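You operate a simulated robot arm through the tools that you are given. There is no shell and no other tool.

You run a simulated robot arm. Do the job below in one go: nothing can be reset, and whatever is moved stays where it is left.

JOB
Set the relief valve of the running power pack to about 130 bar.
Fine: open the line gauge cock, free the lock knob, set it, lock it again and shut the cock; leave the pump running. Where these are worked on the way, their far stop is far enough and under half their travel is too little: line gauge cock.
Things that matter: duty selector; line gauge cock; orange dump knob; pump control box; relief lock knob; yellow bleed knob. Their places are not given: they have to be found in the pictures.

The check looks at the end state, three seconds after you hand in, the way a careful person would. Anything else that was tipped, shoved, dropped, spilled or broken makes it a failure.

ROBOT AND FRAMES
A 7-joint arm with a two-finger gripper, fixed in place. Base frame: the origin is at the foot of the arm, x ahead of it, y to its left, z up; the work surface is at about z = 800. Units: mm, degrees, N and s.
With the tool pointing down near the work surface it reaches from about 340 to 720 mm from the base axis. Its first joint turns from -66.0 to 66.0 degrees. Payload 2.45 kg.
The TCP is the grasp point between the finger pads, 26 mm short of the fingertips. In the tool frame z runs along the fingers and y along their closing line. The gripper opens to 96 mm. The gripper's body begins 69 mm behind the TCP.
Orientation is that of the tool frame in the base frame, as [roll, pitch, yaw] about the fixed x, y, z axes, in that order (R = Rz(yaw) Ry(pitch) Rx(roll)). With the fingers straight down and closing along the base's y, the tool's x points along the base's -x, its y along +y and its z along -z.

CONTROLS
- The arm moves only by the tool step_arm. Its argument "moves" is a list of rows, each a list of 3 entries, a list of its own where there are three numbers: the shift along the base's x, y, z in units of 200 mm (1.0 is 200 mm), then the turn, a rotation vector about the base's x, y, z in units of 60 degrees (1.0 is 60 degrees), then the finger opening in mm, from 0 to 96. In form: [[[dx, dy, dz], [rx, ry, rz], jaw], ...]. A call has 1 to 20 rows; each row is the pose to reach, as a shift and turn from the pose commanded when the call began. A call with a number of a shift or a turn outside -1 to 1 is refused whole. A row lasts 0.2 s, in which the tool goes at most 50 mm and 8.6 degrees; a call with a longer step from one row to the next is refused whole, and so is a gripper value outside its range. A pose out of reach is approached as far as the arm can. The call stops where the force on the tool passes 40 N (or 10 N more than at its start, if that is more) or the arm is blocked; 0.2 s more then pass. Each finger halts on what it meets, pressing with about 33 N; the grip force reading is that of the motor and also rises with nothing between the fingers. The clock runs only during rows and for 0.2 s after the last one: add rows that repeat a pose to give the fingers time. The reply holds the time, the measured pose of the TCP, the force on the tool along the base axes, the opening and the grip force, in the units named above and with some noise, with the torque about the TCP (base axes, N m) and any sound that the robot's microphone picked up.
- Cameras (640 x 400 px; columns grow to the right, rows downward): "scene" is fixed at [170.7, -376.6, 1441.9]; the picture's right is [0.81, -0.58, 0.00], its down [-0.24, -0.34, -0.91] and it looks along [0.53, 0.74, -0.42] (base axes); focal length 294 px, centre (320, 200). "wrist" rides on the gripper at [82, 3, -98] in the tool frame; the picture's right is [-0.04, 1.00, 0.00], its down [-0.73, -0.03, -0.68] and it looks along [-0.68, -0.03, 0.73] (tool axes); focal length 256 px, centre (320, 200).
- get_image(camera): a new picture of that camera. It takes no simulated time.
- point_at(camera, pixels): there is no depth. For up to 12 entries [column, row, z] of the newest picture of that camera ("zoom" is the newest enlarged one), the place [x, y] in the base frame at which the ray of that pixel passes the height z, good to about 3 mm, but the place of the scene camera against the robot may be out by one fixed shift of up to 18 mm in any direction. It takes no simulated time.
- zoom(camera, box): a new picture of the part [left, top, right, bottom] of that camera's present view, enlarged. It takes no simulated time.
- sign_off(): hands the job in; it is judged then, once.

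Unless the task says otherwise, let go and move clear before handing in.

The tools are called after "Request:" as name(argument=value, ...) on one line, values as JSON. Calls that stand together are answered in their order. step_arm: Moves the arm, as the interface text tells. Its arguments: {"type":"object","properties":{"moves":{"type":"array","items":{"type":"array"}}},"required":["moves"]} The other tools are called the same way: get_image (camera) takes a picture; point_at (camera, pixels) gives the place at which the rays of pixels pass given heights; zoom (camera, box) takes an enlarged picture of a part of a camera's view; sign_off () hands the job in.

At the start:

```text
clock: 0.0
ee_pos: [443.0, -3.1, 1334.4]
ee_rot: [179.9, 0.0, -180.0]
ft_force: [0.0, -0.1, -0.3]
wrist_torque: [0.01, -0.01, 0.0]
opening: 96.1
grasp_force: 0.1
```

scene: 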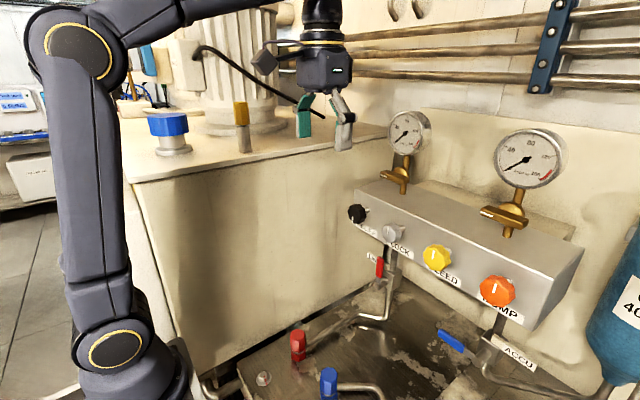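
wrist: 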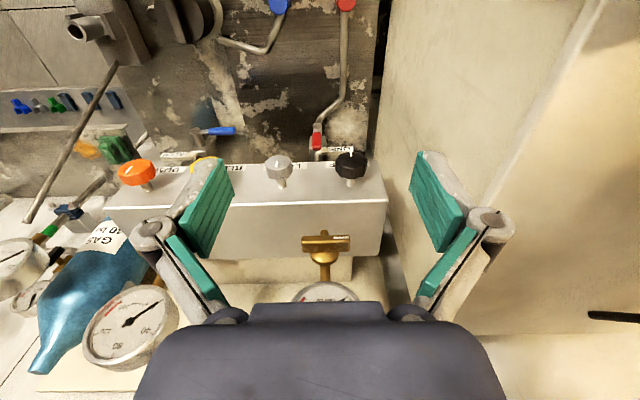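

The scene shows a manifold block with a black knob (357,213), grey lock knob (393,233), yellow knob (437,257), orange knob (497,290) and two gauges with brass cocks (395,178) and (505,215). I'll zoom in to read the labels and gauges before moving.

Request:
zoom(camera="scene", box=[330, 100, 450, 280])

Request:
zoom(camera="scene", box=[440, 110, 600, 350])

Request:
zoom(camera="scene", box=[0, 80, 300, 200])

Request:
zoom(camera="wrist", box=[80, 130, 400, 330])

Request:
zoom(camera="wrist", box=[0, 0, 240, 150])

```text
2.22 times, centred on (390, 190) of scene
```

zoom: 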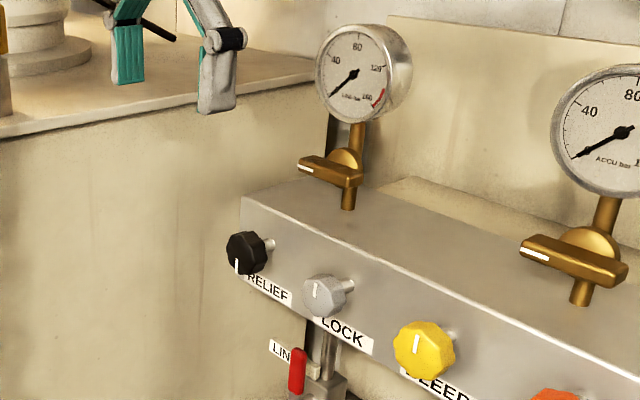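

```text
1.67 times, centred on (520, 230) of scene
```

zoom: 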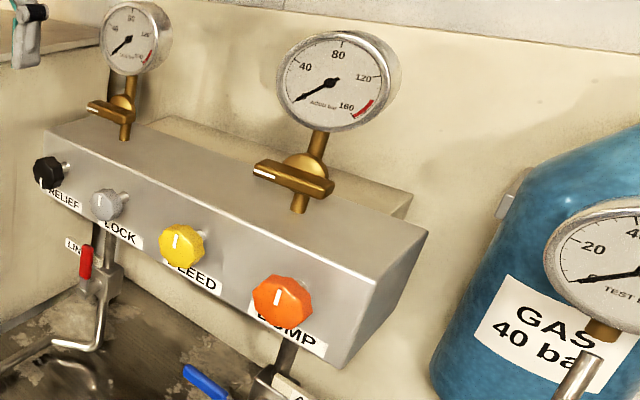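

```text
2.13 times, centred on (150, 140) of scene
```

zoom: 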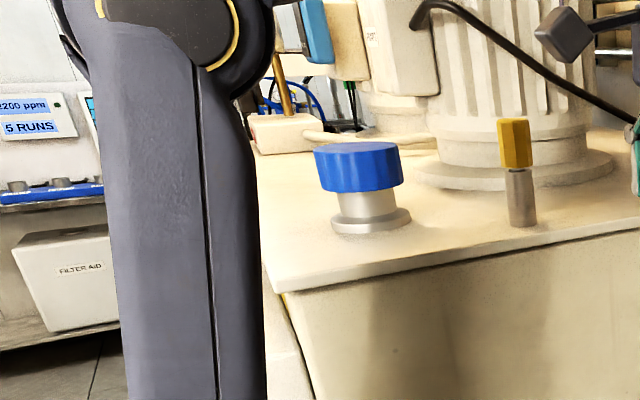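

```text
2.00 times, centred on (240, 230) of wrist
```

zoom: 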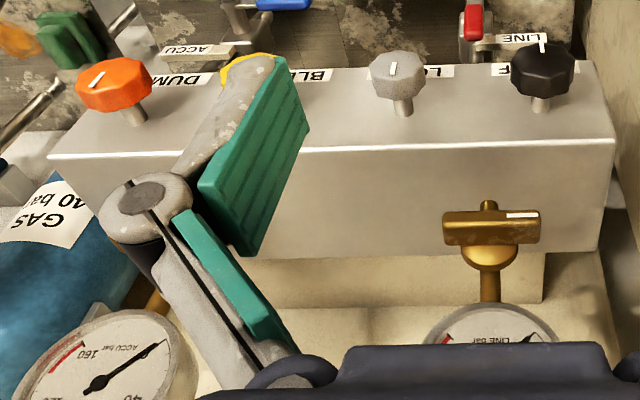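

```text
2.67 times, centred on (120, 75) of wrist
```

zoom: 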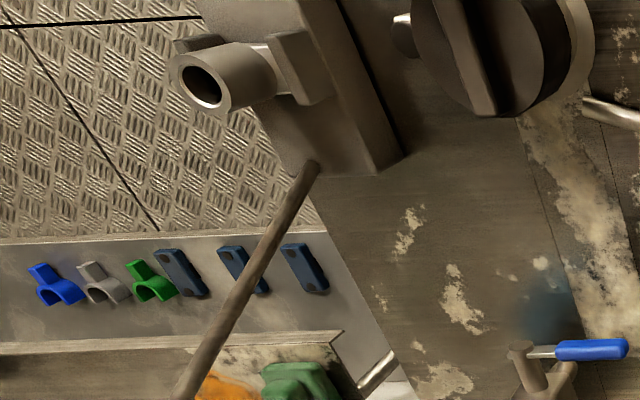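

The labels read RELIEF (black), LOCK (grey), BLEED (yellow), DUMP (orange), LINE gauge on the left and ACCU gauge on the right; both cock bars lie horizontal, so both are likely shut. A dark rotary with a bar handle appears at wrist (190,20). I'll look closer at the other devices before moving.

Request:
zoom(camera="wrist", box=[100, 0, 400, 160])

Request:
zoom(camera="scene", box=[180, 240, 500, 400])

Request:
zoom(camera="scene", box=[120, 0, 340, 140])

Request:
zoom(camera="scene", box=[540, 200, 640, 400])

Request:
point_at(camera="wrist", pixels=[[350, 165, 1155], [278, 165, 1155], [203, 163, 1155], [137, 172, 1155], [326, 243, 1240], [309, 243, 1240], [346, 243, 1240], [388, 200, 1180]])

Request:
point_at(camera="scene", pixels=[[357, 213, 1155], [393, 233, 1155], [437, 257, 1155], [497, 290, 1155], [395, 178, 1240], [407, 131, 1310], [290, 345, 850]])

```text
2.13 times, centred on (250, 80) of wrist
```

zoom: 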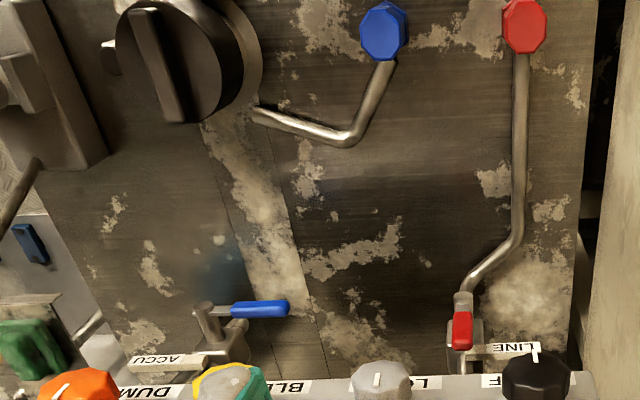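

```text
2.00 times, centred on (340, 320) of scene
```

zoom: 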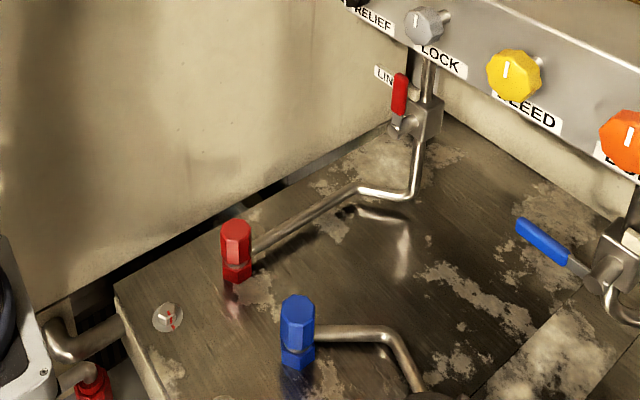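

```text
2.86 times, centred on (230, 70) of scene
```

zoom: 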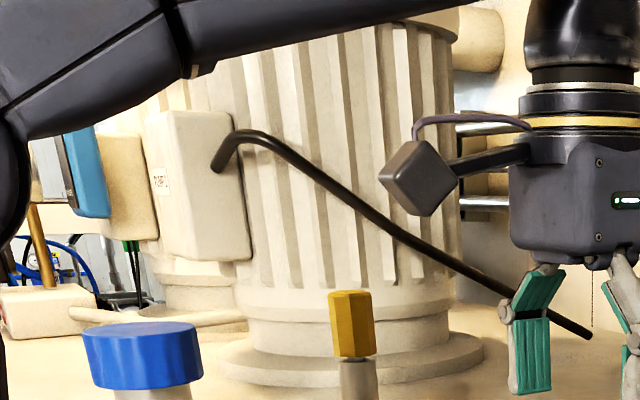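

```text
2.00 times, centred on (590, 300) of scene
```

zoom: 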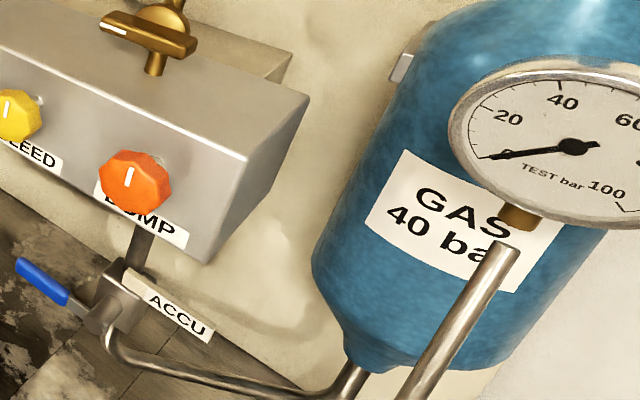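

```text
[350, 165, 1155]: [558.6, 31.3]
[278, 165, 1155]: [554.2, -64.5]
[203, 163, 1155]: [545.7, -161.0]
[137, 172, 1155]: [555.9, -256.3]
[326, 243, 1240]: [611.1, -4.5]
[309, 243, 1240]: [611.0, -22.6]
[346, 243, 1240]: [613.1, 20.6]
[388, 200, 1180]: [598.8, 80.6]
```

```text
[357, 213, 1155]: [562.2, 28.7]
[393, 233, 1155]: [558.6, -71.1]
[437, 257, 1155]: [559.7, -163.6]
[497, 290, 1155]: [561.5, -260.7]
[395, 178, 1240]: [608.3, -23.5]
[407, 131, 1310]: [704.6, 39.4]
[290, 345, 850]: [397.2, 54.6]
```

Wrist ray fixes put the knobs about 96 mm apart: RELIEF near (558,31,1155), LOCK near y=-65, BLEED near -161, DUMP near -257, and the line cock bar near (631,-2,1227). Now I'll zoom in on the gauges, the cock and the unidentified boxes.

Request:
zoom(camera="scene", box=[150, 20, 230, 100])

Request:
zoom(camera="scene", box=[375, 100, 445, 200])

Request:
zoom(camera="wrist", box=[270, 140, 400, 310])

Request:
zoom(camera="scene", box=[180, 300, 340, 400])

Request:
point_at(camera="wrist", pixels=[[175, 20, 850], [175, 20, 900], [280, 5, 850], [346, 5, 850], [220, 131, 1000], [317, 140, 1000], [90, 30, 900]])

```text
5.00 times, centred on (190, 60) of scene
```

zoom: 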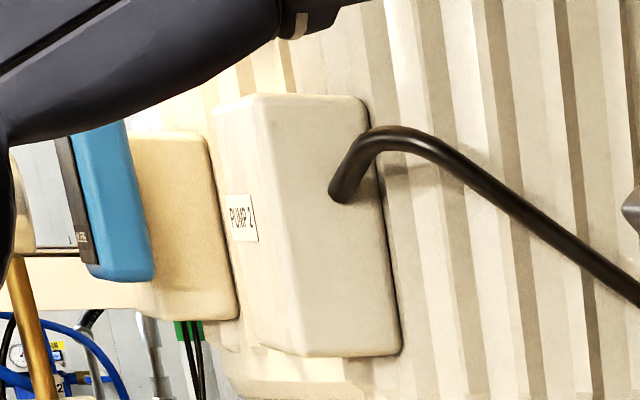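

```text
4.00 times, centred on (410, 150) of scene
```

zoom: 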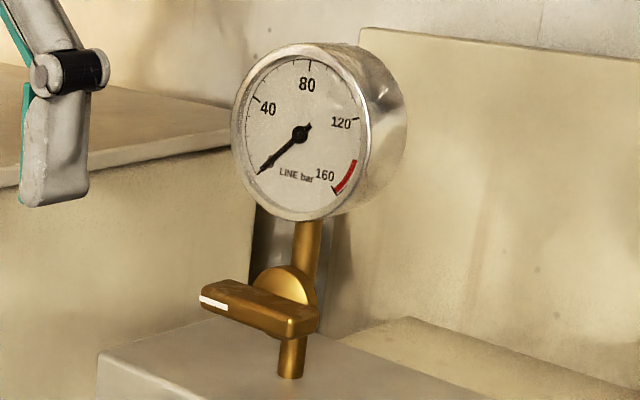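

```text
2.35 times, centred on (335, 225) of wrist
```

zoom: 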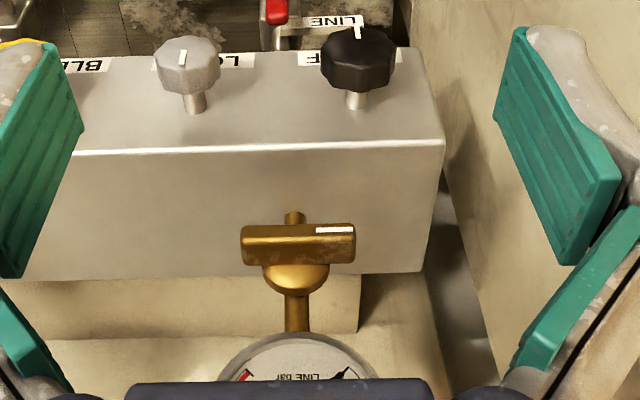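

```text
4.00 times, centred on (260, 350) of scene
```

zoom: 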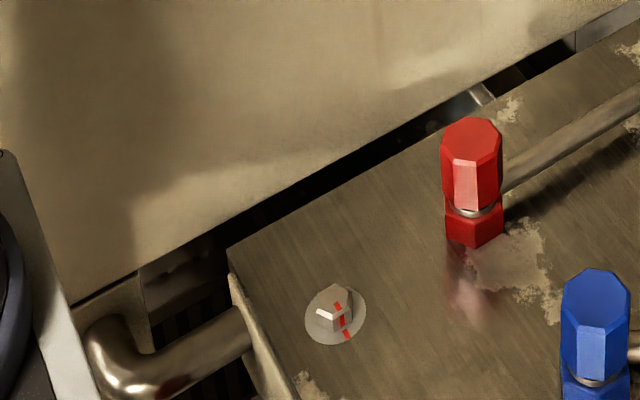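

```text
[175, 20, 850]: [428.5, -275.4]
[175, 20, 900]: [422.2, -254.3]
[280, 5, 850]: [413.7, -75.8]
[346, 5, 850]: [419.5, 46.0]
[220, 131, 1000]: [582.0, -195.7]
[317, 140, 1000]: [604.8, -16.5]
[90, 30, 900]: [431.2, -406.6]
```

The LINE gauge in scene (407,131) rests at zero with its cock bar horizontal and the white mark toward +y. I'll slide the arm to -y at the same height to see the dark dial and the box near wrist (190,20).

Request:
step_arm(moves=[[[-0.05, -0.2, 0], [0, 0, 0], 96], [[-0.1, -0.4, 0], [0, 0, 0], 96], [[-0.15, -0.6, 0], [0, 0, 0], 96], [[-0.2, -0.8, 0], [0, 0, 0], 96], [[-0.25, -1.0, 0], [0, 0, 0], 96], [[-0.25, -1.0, 0], [0, 0, 0], 96]])

Request:
get_image(camera="wrist")

Request:
get_image(camera="scene")

```text
clock: 1.4
ee_pos: [392.3, -202.5, 1334.5]
ee_rot: [-180.0, 0.0, -179.9]
ft_force: [-0.5, 0.2, -0.4]
wrist_torque: [0.01, 0.0, 0.0]
opening: 95.9
grasp_force: 0.1
```

```text
taken
```

wrist: 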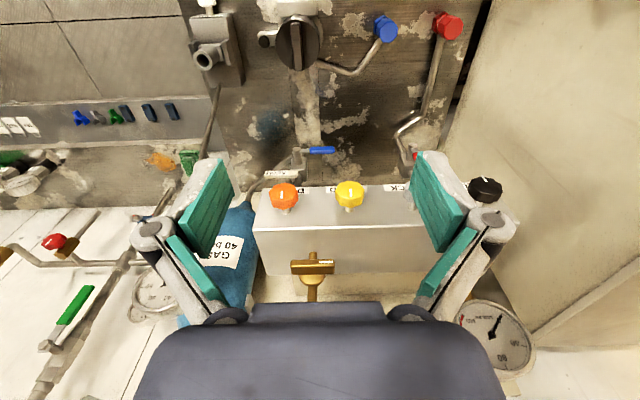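

```text
taken
```

scene: 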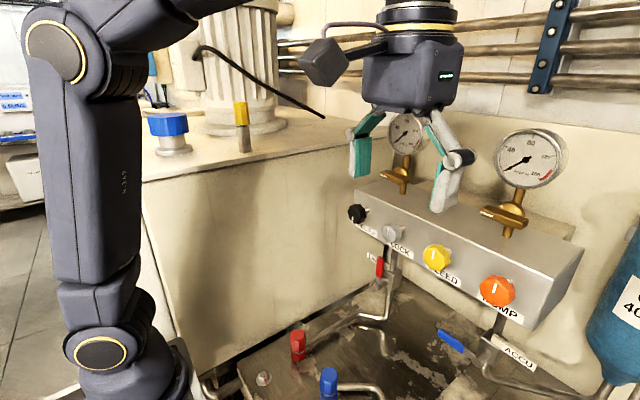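

The dark dial is now at wrist (300,45) with a nozzle box at (210,50). I'll tilt the tool 30 degrees so that the camera looks more straight down at them.

Request:
step_arm(moves=[[[0, 0, 0], [0, 0.14, 0], 96], [[0, 0, 0], [0, 0.28, 0], 96], [[0, 0, 0], [0, 0.42, 0], 96], [[0, 0, 0], [0, 0.5, 0], 96], [[0, 0, 0], [0, 0.5, 0], 96]])

Request:
get_image(camera="wrist")

Request:
zoom(camera="wrist", box=[160, 0, 480, 200])

```text
clock: 2.6
ee_pos: [369.8, -216.4, 1284.4]
ee_rot: [178.2, -23.7, -178.6]
ft_force: [-1.7, -0.8, 0.2]
wrist_torque: [0.04, -0.08, -0.04]
opening: 95.9
grasp_force: 0.1
out of reach, approached as far as the arm can: row 2, 3, 4, 5
```

```text
taken
```

wrist: 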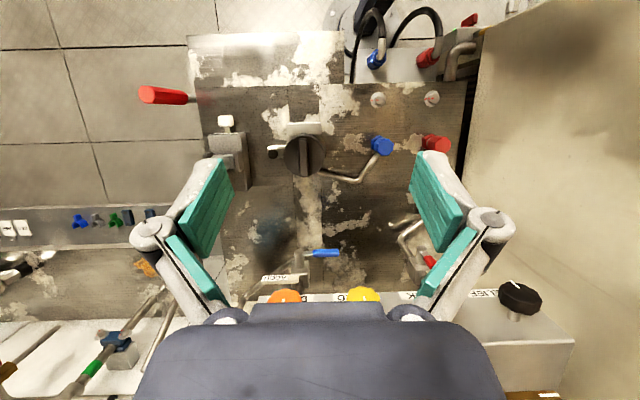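

```text
2.00 times, centred on (320, 100) of wrist
```

zoom: 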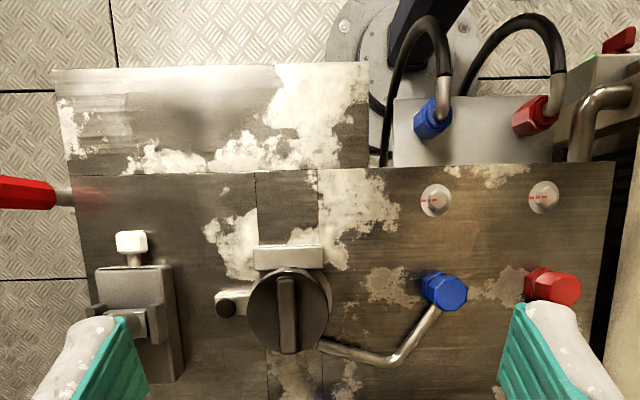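

The dial at wrist (305,152) and a small box with green and red parts at (470,35) are visible now. I'll zoom in on both to understand them.

Request:
zoom(camera="wrist", box=[255, 110, 345, 190])

Request:
zoom(camera="wrist", box=[400, 0, 520, 90])

Request:
zoom(camera="wrist", box=[120, 70, 260, 200])

Request:
zoom(camera="scene", box=[60, 300, 300, 400])

```text
5.00 times, centred on (300, 150) of wrist
```

zoom: 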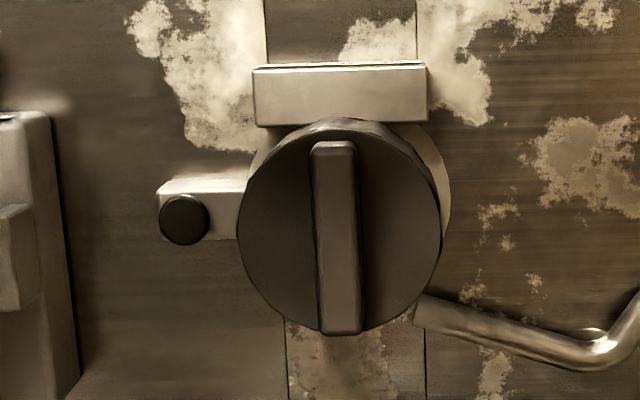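

```text
4.44 times, centred on (460, 45) of wrist
```

zoom: 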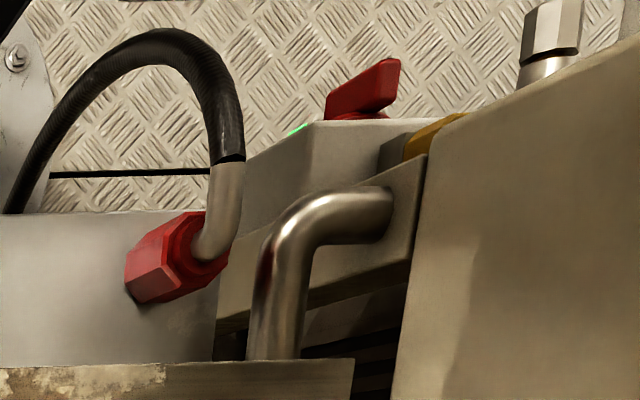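

```text
3.08 times, centred on (190, 135) of wrist
```

zoom: 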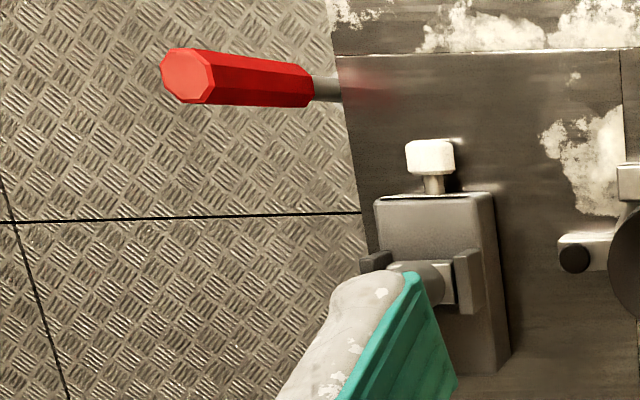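

```text
2.67 times, centred on (180, 350) of scene
```

zoom: 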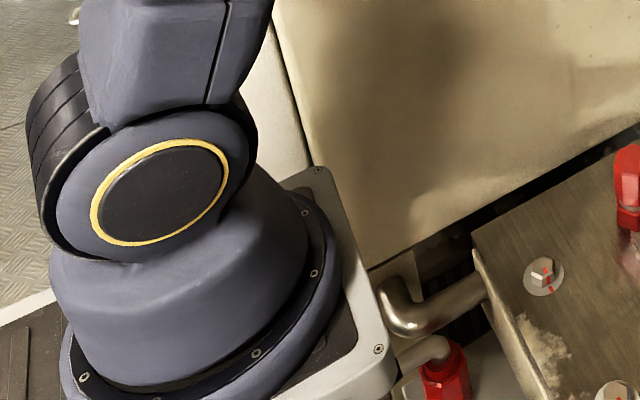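

The dial (duty selector) with its side latch and the red-handled switch box with a green lamp (pump control box, by the arm foot) are things to leave alone. I'll go back to the upright pose toward the middle and then start tilting the tool forward, away from everything.

Request:
step_arm(moves=[[[0, 0, 0], [0, -0.14, 0], 96], [[0, 0.1, 0], [0, -0.28, 0], 96], [[0, 0.2, 0], [0, -0.42, 0], 96], [[0, 0.4, 0], [0, -0.5, 0], 96], [[0, 0.6, 0], [0, -0.5, 0], 96], [[0, 0.6, 0], [0, -0.5, 0], 96]])

```text
clock: 4.0
ee_pos: [369.4, -94.7, 1286.0]
ee_rot: [178.9, 6.4, -179.0]
ft_force: [-0.2, -0.6, -0.8]
wrist_torque: [-0.02, 0.02, -0.02]
opening: 95.7
grasp_force: 0.0
```

The arm re-anchored at (369,-95,1286), nearly straight down. I'll tilt the tool forward about base y in steps while moving ahead to x≈450, still well short of the gauges.

Request:
step_arm(moves=[[[0.08, 0.05, 0], [0, -0.14, 0], 96], [[0.16, 0.1, 0], [0, -0.28, 0], 96], [[0.24, 0.15, 0], [0, -0.42, 0], 96], [[0.32, 0.2, 0], [0, -0.56, 0], 96], [[0.4, 0.25, 0], [0, -0.7, 0], 96], [[0.4, 0.3, 0], [0, -0.84, 0], 96], [[0.4, 0.3, 0], [0, -0.84, 0], 96]])

Request:
get_image(camera="wrist")

Request:
get_image(camera="scene")

```text
clock: 5.6
ee_pos: [450.0, -32.2, 1282.5]
ee_rot: [-179.6, 56.9, -178.0]
ft_force: [0.1, 0.0, 0.1]
wrist_torque: [0.01, -0.01, -0.02]
opening: 96.2
grasp_force: 0.1
```

```text
taken
```

wrist: 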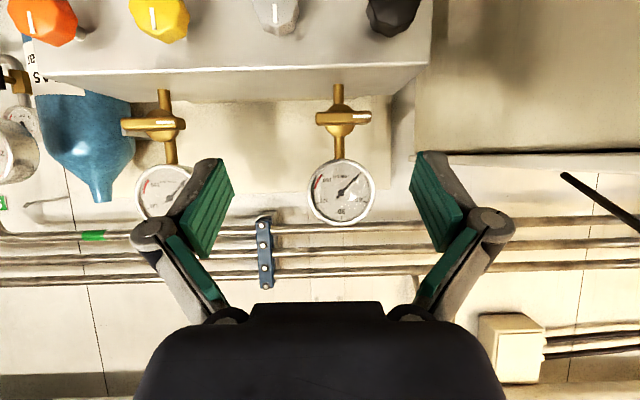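

```text
taken
```

scene: 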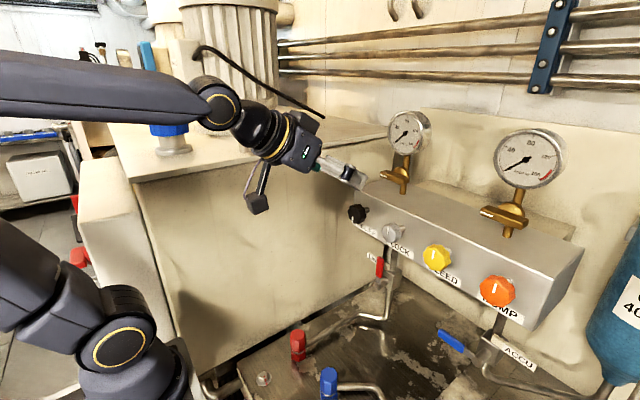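

The tool is now 57° forward and the line cock bar shows at wrist (344,118) with its gauge at (341,190). I'll triangulate the cock and knobs from this view and zoom in.

Request:
point_at(camera="wrist", pixels=[[344, 118, 1215], [344, 118, 1225], [344, 118, 1235], [390, 12, 1155], [277, 12, 1155], [341, 191, 1290], [341, 191, 1300], [341, 191, 1310]])

Request:
zoom(camera="wrist", box=[230, 0, 450, 240])

Request:
zoom(camera="wrist", box=[300, 70, 400, 150])

```text
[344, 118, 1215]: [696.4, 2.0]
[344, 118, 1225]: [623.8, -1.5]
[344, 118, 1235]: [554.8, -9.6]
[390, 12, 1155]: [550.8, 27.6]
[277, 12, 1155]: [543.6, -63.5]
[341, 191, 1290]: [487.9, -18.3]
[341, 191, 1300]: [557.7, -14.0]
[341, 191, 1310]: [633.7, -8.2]
```

```text
1.67 times, centred on (340, 120) of wrist
```

zoom: 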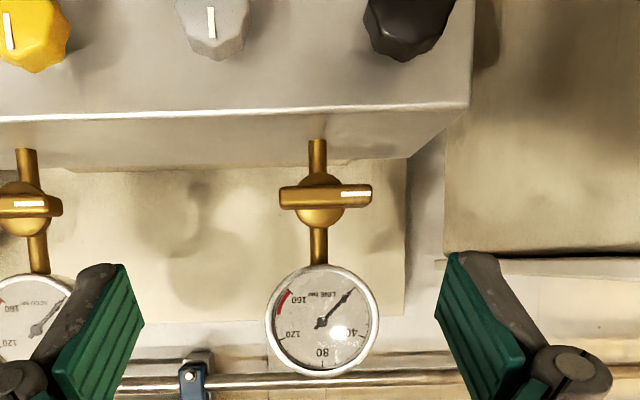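

```text
5.00 times, centred on (350, 110) of wrist
```

zoom: 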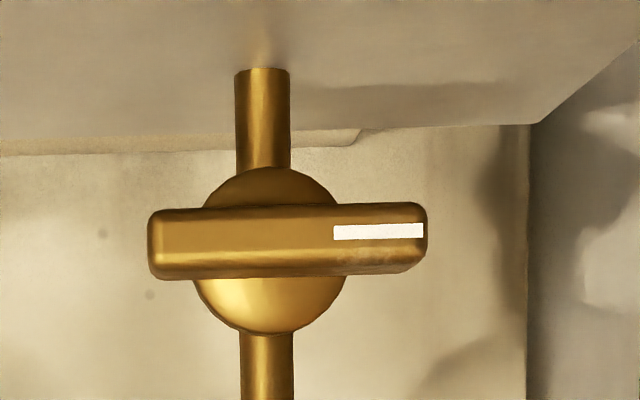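

Both views agree on the line cock bar centre near (631,-2,1224), about 64 mm long and 17 mm thick, with its pivot along x. I'll bring the tool level (pointing +x) at x≈470 in front of it, well short of contact.

Request:
step_arm(moves=[[[0.02, 0.03, -0.06], [0, -0.13, 0], 96], [[0.04, 0.07, -0.12], [0, -0.26, 0], 96], [[0.06, 0.1, -0.18], [0, -0.39, 0], 96], [[0.08, 0.13, -0.24], [0, -0.5, 0], 96], [[0.1, 0.15, -0.29], [0, -0.555, 0], 96], [[0.1, 0.15, -0.29], [0, -0.555, 0], 96]])

Request:
get_image(camera="wrist")

Request:
get_image(camera="scene")

```text
clock: 7.0
ee_pos: [519.1, -1.6, 1260.8]
ee_rot: [-85.8, 88.9, -84.5]
ft_force: [-0.3, -0.1, 0.3]
wrist_torque: [-0.01, -0.01, 0.01]
opening: 96.0
grasp_force: 0.1
out of reach, approached as far as the arm can: row 3, 4, 5, 6
```

```text
taken
```

wrist: 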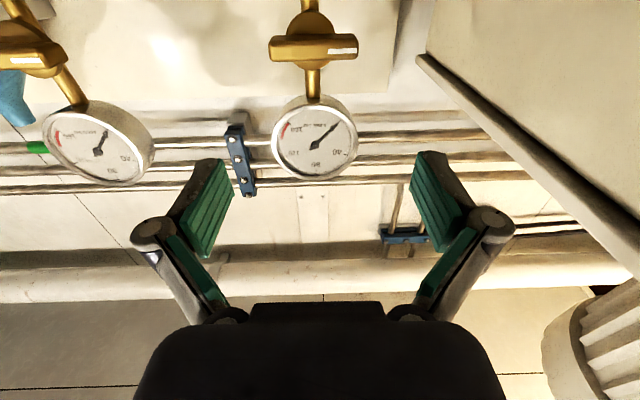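

```text
taken
```

scene: 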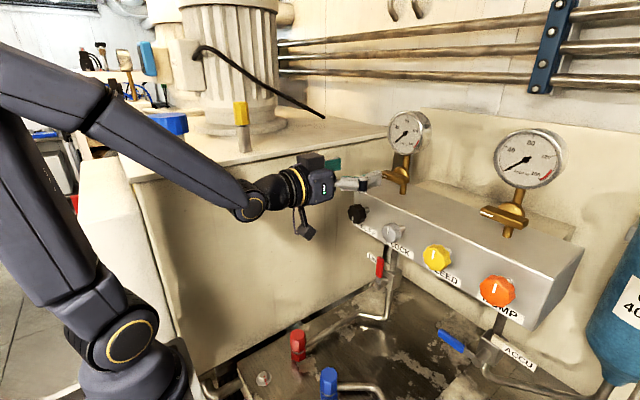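

The arm's near limit leaves the tool level at (519,-2,1261); the cock bar is at wrist (313,48). I'll now roll the tool +60° about base x (camera to +y side) in free space to check that the wrist can make that turn.

Request:
step_arm(moves=[[[0, 0, 0], [0.14, 0, 0], 60], [[0, 0, 0], [0.28, 0, 0], 60], [[0, 0, 0], [0.42, 0, 0], 60], [[0, 0, 0], [0.56, 0, 0], 60], [[0, 0, 0], [0.7, 0, 0], 60], [[0, 0, 0], [0.84, 0, 0], 60], [[0, 0, 0], [0.98, 0, 0], 60], [[0, 0, 0], [0.98, 0, 0], 60]])

Request:
point_at(camera="wrist", pixels=[[313, 48, 1225], [313, 48, 1230]])

```text
clock: 8.8
ee_pos: [519.7, -5.3, 1264.0]
ee_rot: [88.8, 32.2, 89.9]
ft_force: [1.1, -0.3, -0.3]
wrist_torque: [0.02, 0.04, 0.01]
opening: 60.1
grasp_force: 0.0
```

```text
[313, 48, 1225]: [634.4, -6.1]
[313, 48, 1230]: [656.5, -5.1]
```

The roll worked: tool axis still along +x with the camera now on the +y side. I'll finish to 90° and then continue further to check how much roll is left for turning the cock upward.

Request:
step_arm(moves=[[[0, 0.005, 0], [0.14, 0, 0], 60], [[0, 0.01, 0], [0.28, 0, 0], 60], [[0, 0.015, 0], [0.42, 0, 0], 60], [[0, 0.015, 0], [0.535, 0, 0], 60], [[0, 0.015, 0], [0.535, 0, 0], 60]])

Request:
step_arm(moves=[[[0, 0, 0], [0.14, 0, 0], 60], [[0, 0, 0], [0.28, 0, 0], 60], [[0, 0, 0], [0.42, 0, 0], 60], [[0, 0, 0], [0.56, 0, 0], 60], [[0, 0, 0], [0.7, 0, 0], 60], [[0, 0, 0], [0.84, 0, 0], 60], [[0, 0, 0], [0.98, 0, 0], 60], [[0, 0, 0], [0.98, 0, 0], 60]])

```text
clock: 10.0
ee_pos: [518.6, -3.0, 1265.0]
ee_rot: [88.7, 0.1, 89.8]
ft_force: [-0.9, 0.3, -0.1]
wrist_torque: [0.03, 0.04, -0.01]
opening: 59.7
grasp_force: 0.2
```

```text
clock: 11.8
ee_pos: [517.9, -3.0, 1264.4]
ee_rot: [88.9, -58.8, 89.9]
ft_force: [0.2, -0.3, -0.2]
wrist_torque: [0.02, 0.0, -0.01]
opening: 59.9
grasp_force: 0.1
```

Still reachable at 150° of roll. I'll try the last 30° so the camera is on top, and take pictures from there.

Request:
step_arm(moves=[[[0, 0, 0], [0.14, 0, 0], 60], [[0, 0, 0], [0.28, 0, 0], 60], [[0, 0, 0], [0.42, 0, 0], 60], [[0, 0, 0], [0.52, 0, 0], 60], [[0, 0, 0], [0.52, 0, 0], 60]])

Request:
get_image(camera="wrist")

Request:
get_image(camera="scene")

```text
clock: 13.0
ee_pos: [517.2, -1.7, 1263.3]
ee_rot: [148.2, -89.9, 30.6]
ft_force: [0.1, -0.2, -1.0]
wrist_torque: [0.01, 0.01, -0.02]
opening: 60.0
grasp_force: 0.1
```

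```text
taken
```

wrist: 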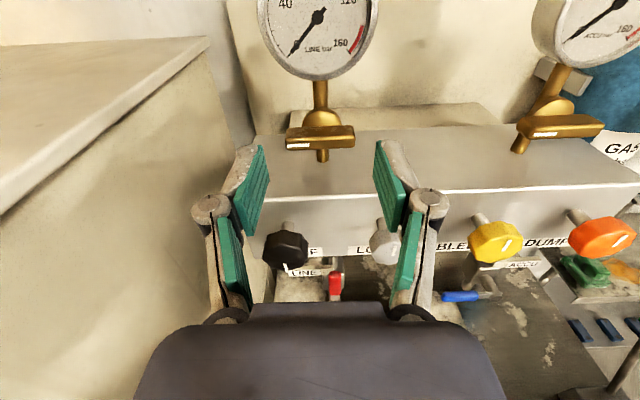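

```text
taken
```

scene: 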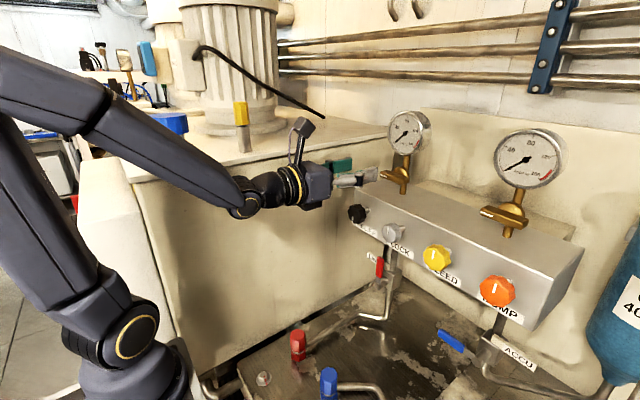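

With the camera on top the view is upright: black RELIEF knob at wrist (285,248), LOCK behind the right finger at (385,240), line cock bar at (320,137). I'll zoom for details and take position fixes.

Request:
zoom(camera="wrist", box=[240, 100, 440, 300])

Request:
point_at(camera="wrist", pixels=[[320, 137, 1220], [320, 137, 1224], [320, 137, 1230], [285, 248, 1145], [285, 248, 1155], [285, 248, 1165], [496, 243, 1155], [600, 237, 1155]])

Request:
zoom(camera="scene", box=[280, 100, 440, 260])

```text
2.00 times, centred on (340, 200) of wrist
```

zoom: 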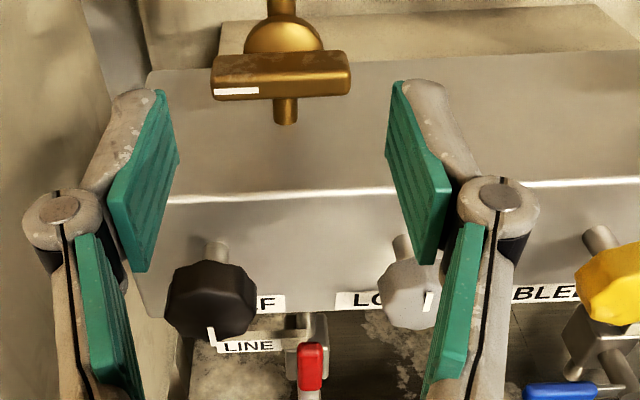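

```text
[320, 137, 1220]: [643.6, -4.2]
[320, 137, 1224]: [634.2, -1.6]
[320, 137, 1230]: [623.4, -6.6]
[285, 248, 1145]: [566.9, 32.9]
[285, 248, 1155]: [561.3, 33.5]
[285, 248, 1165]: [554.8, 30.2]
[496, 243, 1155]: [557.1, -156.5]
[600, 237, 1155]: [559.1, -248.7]
```

```text
2.50 times, centred on (360, 180) of scene
```

zoom: 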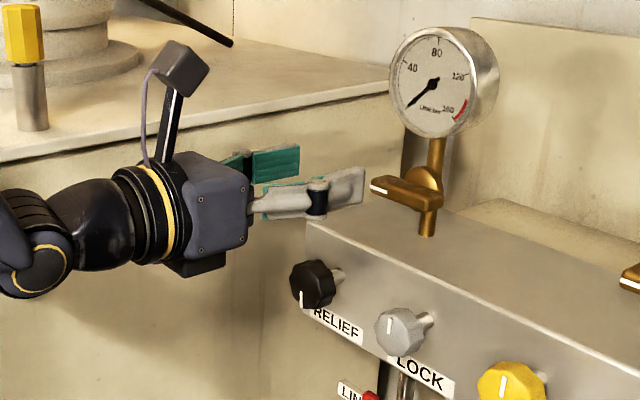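

The line cock bar fix is consistently (634,-2,1224), manifold top about z=1187, gauge bottom about z=1266. I'll roll back 90° so that the fingers close along z, and narrow the jaws to 36 mm.

Request:
step_arm(moves=[[[0, 0, 0], [-0.14, 0, 0], 36], [[0, 0, 0], [-0.28, 0, 0], 36], [[0, 0, 0], [-0.42, 0, 0], 36], [[0, 0, 0], [-0.56, 0, 0], 36], [[0, 0, 0], [-0.7, 0, 0], 36], [[0, 0, 0], [-0.84, 0, 0], 36], [[0, 0, 0], [-0.98, 0, 0], 36], [[0, 0, 0], [-0.98, 0, 0], 36]])

Request:
step_arm(moves=[[[0.05, 0, -0.05], [-0.14, 0, 0], 36], [[0.1, 0, -0.1], [-0.28, 0, 0], 36], [[0.15, 0, -0.15], [-0.42, 0, 0], 36], [[0.2, 0, -0.19], [-0.52, 0, 0], 36], [[0.2, 0, -0.19], [-0.52, 0, 0], 36]])

Request:
get_image(camera="wrist")

Request:
get_image(camera="scene")

```text
clock: 14.8
ee_pos: [519.0, -3.7, 1262.8]
ee_rot: [88.9, -31.0, 89.9]
ft_force: [-0.3, -0.1, -0.4]
wrist_torque: [0.04, 0.01, 0.0]
opening: 36.3
grasp_force: 0.1
```

```text
clock: 16.0
ee_pos: [556.0, -3.4, 1225.8]
ee_rot: [88.9, 0.3, 89.9]
ft_force: [0.0, 0.0, -0.3]
wrist_torque: [0.01, -0.02, 0.0]
opening: 36.0
grasp_force: 0.0
```

```text
taken
```

wrist: 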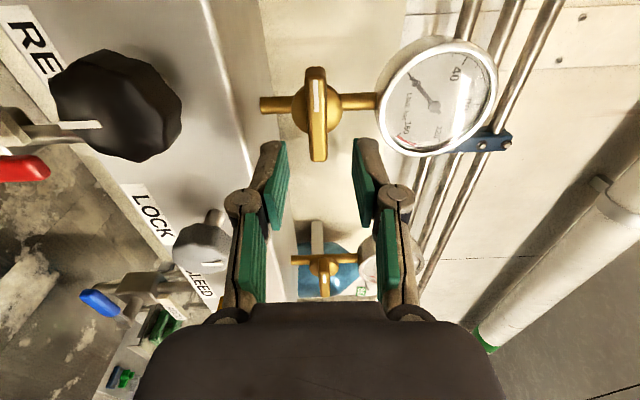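

```text
taken
```

scene: 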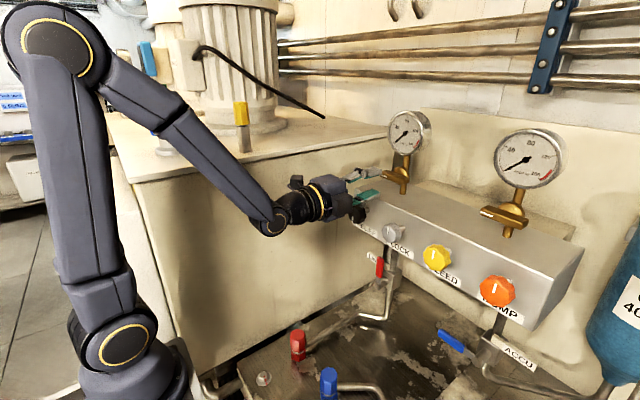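

The jaws at (556,-3,1226) line up with the bar (wrist (317,113)), but the camera box now sits near the tank wall on the +y side. I'll zoom in to check the clearance before going forward.

Request:
zoom(camera="scene", box=[250, 130, 430, 250])

Request:
point_at(camera="scene", pixels=[[140, 183, 1290], [250, 155, 1290], [380, 130, 1290], [245, 345, 830], [380, 270, 830]])

Request:
point_at(camera="wrist", pixels=[[317, 113, 1224], [317, 150, 1224], [317, 70, 1224]])

```text
3.33 times, centred on (340, 190) of scene
```

zoom: 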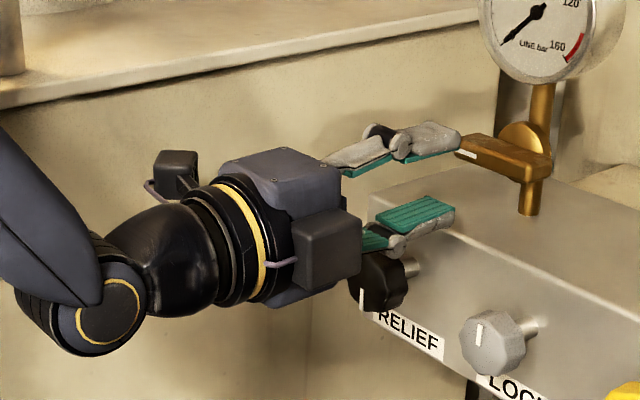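

```text
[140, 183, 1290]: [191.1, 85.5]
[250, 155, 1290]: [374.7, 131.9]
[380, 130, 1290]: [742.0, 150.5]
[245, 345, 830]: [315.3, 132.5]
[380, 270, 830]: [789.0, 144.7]
```

```text
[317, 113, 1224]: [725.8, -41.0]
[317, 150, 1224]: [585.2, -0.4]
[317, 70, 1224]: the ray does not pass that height
```

The scene rays put the tank wall at y≈135, so the camera box has some 40 mm clearance, and the jaws straddle the bar's line. I'll advance 50 mm slowly so that the fingertips reach just around the bar.

Request:
step_arm(moves=[[[0.06, 0.007, -0.012], [0, 0, 0], 36], [[0.12, 0.007, -0.012], [0, 0, 0], 36], [[0.18, 0.007, -0.012], [0, 0, 0], 36], [[0.22, 0.007, -0.012], [0, 0, 0], 36], [[0.25, 0.007, -0.012], [0, 0, 0], 36], [[0.25, 0.007, -0.012], [0, 0, 0], 36]])

Request:
get_image(camera="wrist")

Request:
zoom(camera="scene", box=[300, 110, 450, 230])

```text
clock: 17.4
ee_pos: [606.1, -2.9, 1222.1]
ee_rot: [88.8, 0.2, 89.9]
ft_force: [-0.5, 0.3, 0.7]
wrist_torque: [0.02, 0.02, -0.03]
opening: 35.9
grasp_force: 0.0
```

```text
taken
```

wrist: 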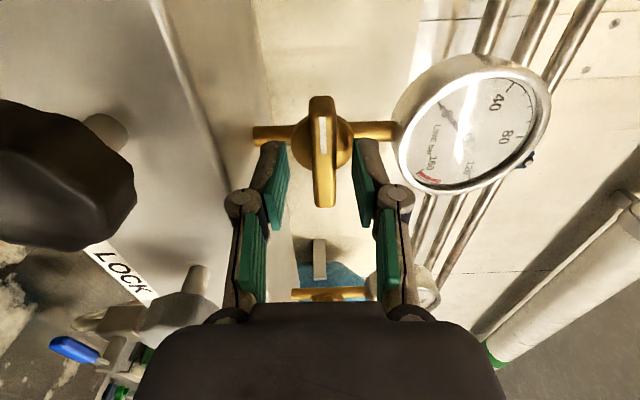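

```text
3.33 times, centred on (375, 170) of scene
```

zoom: 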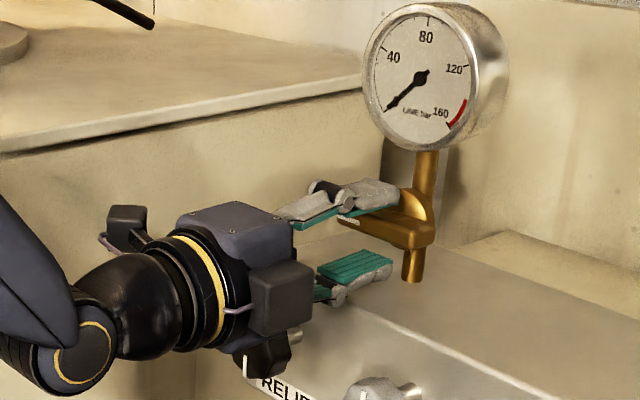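

The jaws at (606,-3,1222) straddle the bar, which sits about 2 mm nearer the upper finger. I'll raise 2 mm, advance 4 mm and close gently.

Request:
step_arm(moves=[[[0.02, 0.005, 0.01], [0, 0, 0], 36], [[0.02, 0.005, 0.01], [0, 0, 0], 26], [[0.02, 0.005, 0.01], [0, 0, 0], 16], [[0.02, 0.005, 0.01], [0, 0, 0], 10], [[0.02, 0.005, 0.01], [0, 0, 0], 10]])

Request:
get_image(camera="wrist")

```text
clock: 18.6
ee_pos: [611.1, -0.9, 1225.8]
ee_rot: [88.7, 0.1, 89.9]
ft_force: [1.0, 0.3, 1.6]
wrist_torque: [0.17, 0.09, -0.03]
opening: 14.2
grasp_force: 40.3
```

```text
taken
```

wrist: 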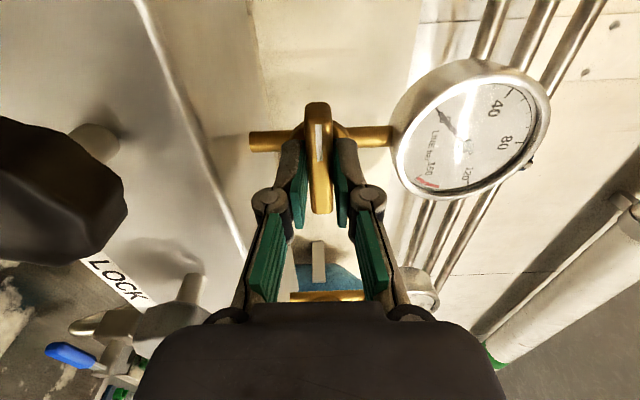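

The bar is gripped at 14 mm opening with low side force. I'll try a small twist of +12° about x (mark end up) and read the torque to find the free direction.

Request:
step_arm(moves=[[[0, 0, 0], [0.07, 0, 0], 10], [[0, 0, 0], [0.14, 0, 0], 10], [[0, 0, 0], [0.2, 0, 0], 10]])

Request:
get_image(camera="wrist")

Request:
zoom(camera="scene", box=[340, 100, 450, 210])

```text
clock: 19.4
ee_pos: [610.1, -0.2, 1225.1]
ee_rot: [88.7, -11.9, 89.9]
ft_force: [-12.1, 0.8, 7.9]
wrist_torque: [-0.02, 0.25, -1.08]
opening: 14.0
grasp_force: 40.6
```

```text
taken
```

wrist: 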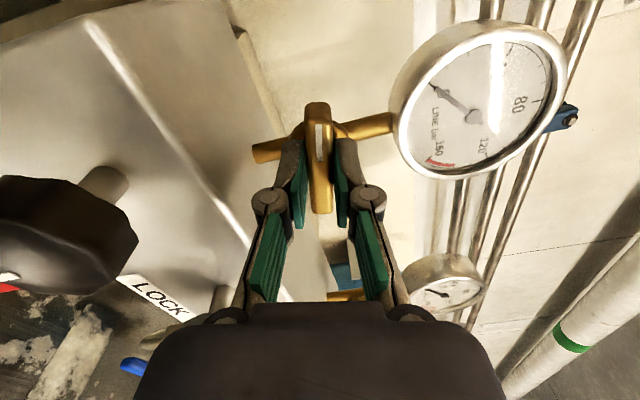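

```text
3.64 times, centred on (395, 155) of scene
```

zoom: 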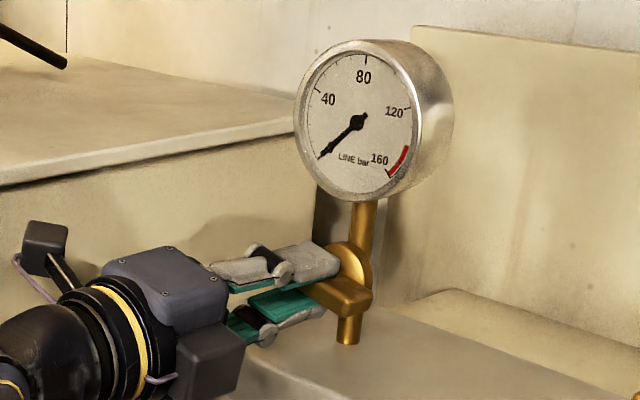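

The bar turned with the jaws in the +x-rotation sense (near-zero twist torque), with about 12 N pushing back along x. I'll carry on turning upward while easing back 2 mm.

Request:
step_arm(moves=[[[-0.01, 0, 0], [0.07, 0, 0], 10], [[-0.01, 0, 0], [0.14, 0, 0], 10], [[-0.01, 0, 0], [0.21, 0, 0], 10], [[-0.01, 0, 0], [0.28, 0, 0], 10]])

```text
clock: 20.4
ee_pos: [608.6, -0.8, 1225.7]
ee_rot: [88.5, -28.8, 90.0]
ft_force: [20.3, -4.3, 16.5]
wrist_torque: [-0.05, 0.07, -0.35]
opening: 14.0
grasp_force: 40.2
```

The turn continues (29° so far) but side forces of 20 N in x and 16 N in z have built up from small centring errors. I'll shift about 1 mm to relieve them and carry on.

Request:
step_arm(moves=[[[0.005, 0, 0.004], [0.0, 0, 0], 10], [[0.005, 0, 0.007], [0.07, 0, 0], 10], [[0.005, 0, 0.009], [0.14, 0, 0], 10], [[0.005, 0, 0.01], [0.21, 0, 0], 10]])

Request:
get_image(camera="wrist")

Request:
zoom(camera="scene", box=[340, 100, 450, 210])

```text
clock: 21.4
ee_pos: [608.7, -0.7, 1226.2]
ee_rot: [88.5, -41.3, 90.0]
ft_force: [-12.0, -5.4, 18.4]
wrist_torque: [-0.12, 0.35, -0.84]
opening: 14.0
grasp_force: 40.3
```

```text
taken
```

wrist: 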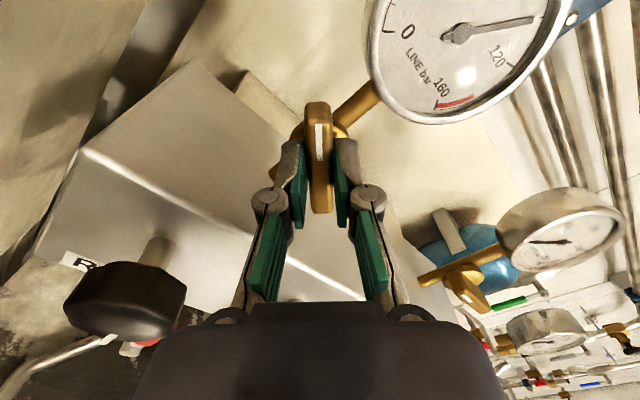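

```text
3.64 times, centred on (395, 155) of scene
```

zoom: 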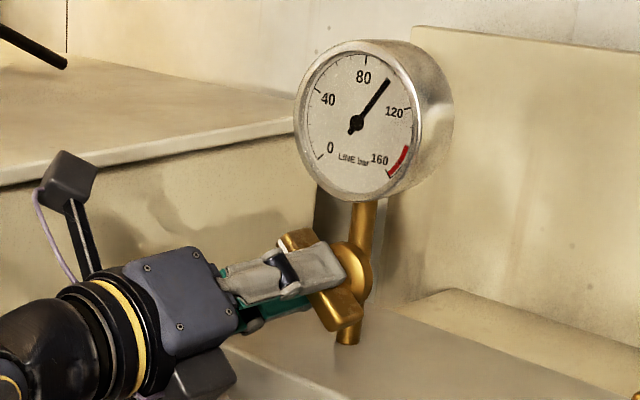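

The LINE gauge now reads about 95 bar, so the cock is opening in this direction. I'll continue the turn toward the stop, easing up 2 mm in z to relieve the side load.

Request:
step_arm(moves=[[[-0.003, 0, 0.005], [0.0, 0, 0], 10], [[-0.003, -0.003, 0.01], [0.08, 0, 0], 10], [[-0.003, -0.003, 0.012], [0.16, 0, 0], 10], [[-0.003, -0.005, 0.014], [0.24, 0, 0], 10], [[-0.003, -0.005, 0.015], [0.32, 0, 0], 10]])

```text
clock: 22.6
ee_pos: [608.5, -2.9, 1229.1]
ee_rot: [89.3, -60.6, 89.4]
ft_force: [7.6, -13.6, 0.7]
wrist_torque: [-0.06, -0.96, 0.42]
opening: 13.9
grasp_force: 40.1
```

Turned to about 60°, z force relieved, now 14 N along -y. I'll shift 1.5 mm to -y and continue toward 90°.

Request:
step_arm(moves=[[[0, -0.006, 0], [0.0, 0, 0], 10], [[0, -0.008, 0], [0.08, 0, 0], 10], [[0, -0.009, 0], [0.16, 0, 0], 10], [[0, -0.01, 0], [0.24, 0, 0], 10], [[0, -0.01, 0], [0.32, 0, 0], 10]])

Request:
get_image(camera="wrist")

Request:
zoom(camera="scene", box=[340, 100, 450, 210])

```text
clock: 23.8
ee_pos: [610.6, -4.2, 1229.5]
ee_rot: [89.4, -79.8, 89.5]
ft_force: [14.5, -8.1, -0.2]
wrist_torque: [-0.05, -1.02, 0.13]
opening: 13.8
grasp_force: 40.1
```

```text
taken
```

wrist: 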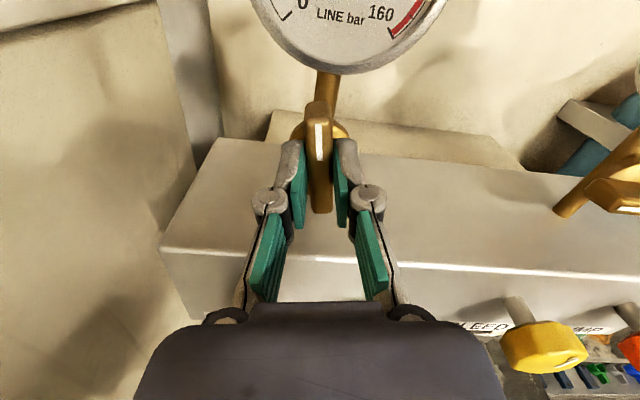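

```text
3.64 times, centred on (395, 155) of scene
```

zoom: 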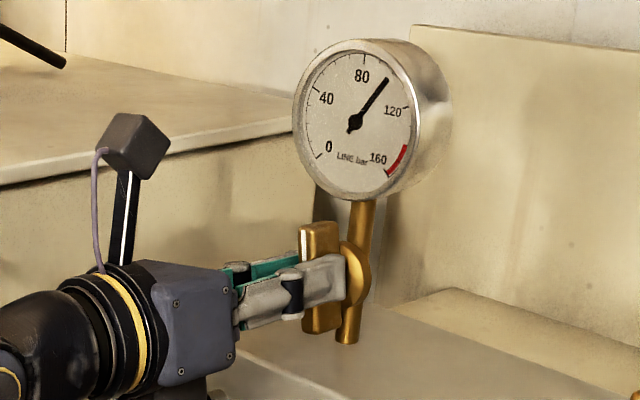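

The bar is nearly vertical and the gauge holds about 95 bar. I'll turn the final 10° gently to seat it against the open stop, then relax the jaws.

Request:
step_arm(moves=[[[-0.005, -0.004, 0], [0.06, 0, 0], 10], [[-0.005, -0.005, 0], [0.12, 0, 0], 10], [[-0.005, -0.005, 0], [0.17, 0, 0], 10]])

```text
clock: 24.6
ee_pos: [608.8, -4.6, 1229.7]
ee_rot: [115.9, -89.8, 63.0]
ft_force: [29.7, -2.3, 1.7]
wrist_torque: [0.0, 0.15, 0.03]
opening: 13.6
grasp_force: 39.9
```

It reached 90° with no stop torque yet, just a 30 N pull along x from the grip. I'll open the jaws to release and look.

Request:
step_arm(moves=[[[0, 0, 0], [0, 0, 0], 20], [[0, 0, 0], [0, 0, 0], 36], [[0, 0, 0], [0, 0, 0], 36]])

Request:
get_image(camera="wrist")

Request:
zoom(camera="scene", box=[340, 100, 450, 210])

```text
clock: 25.4
ee_pos: [608.6, -5.1, 1230.5]
ee_rot: [120.7, -89.8, 58.1]
ft_force: [-0.1, -0.1, 0.6]
wrist_torque: [-0.03, 0.01, 0.02]
opening: 35.8
grasp_force: 0.1
```

```text
taken
```

wrist: 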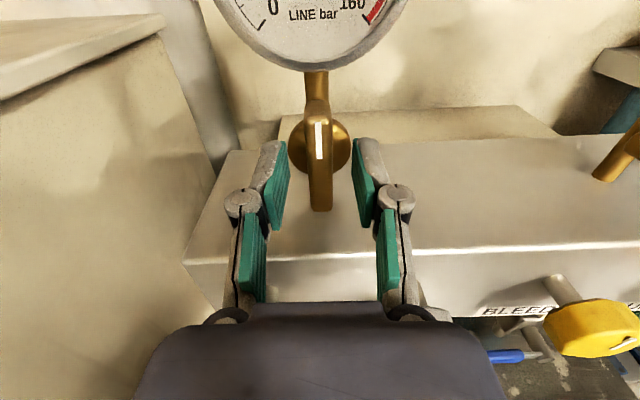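

```text
3.64 times, centred on (395, 155) of scene
```

zoom: 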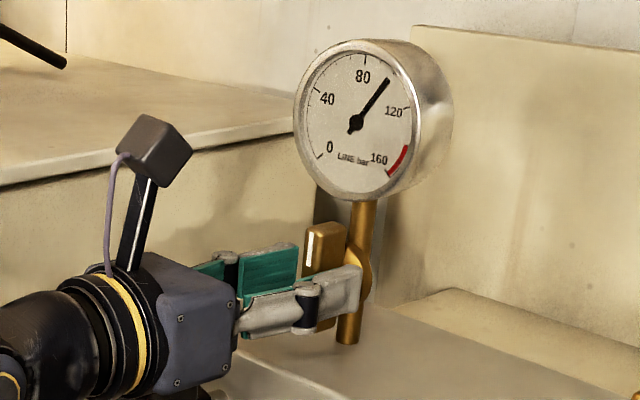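

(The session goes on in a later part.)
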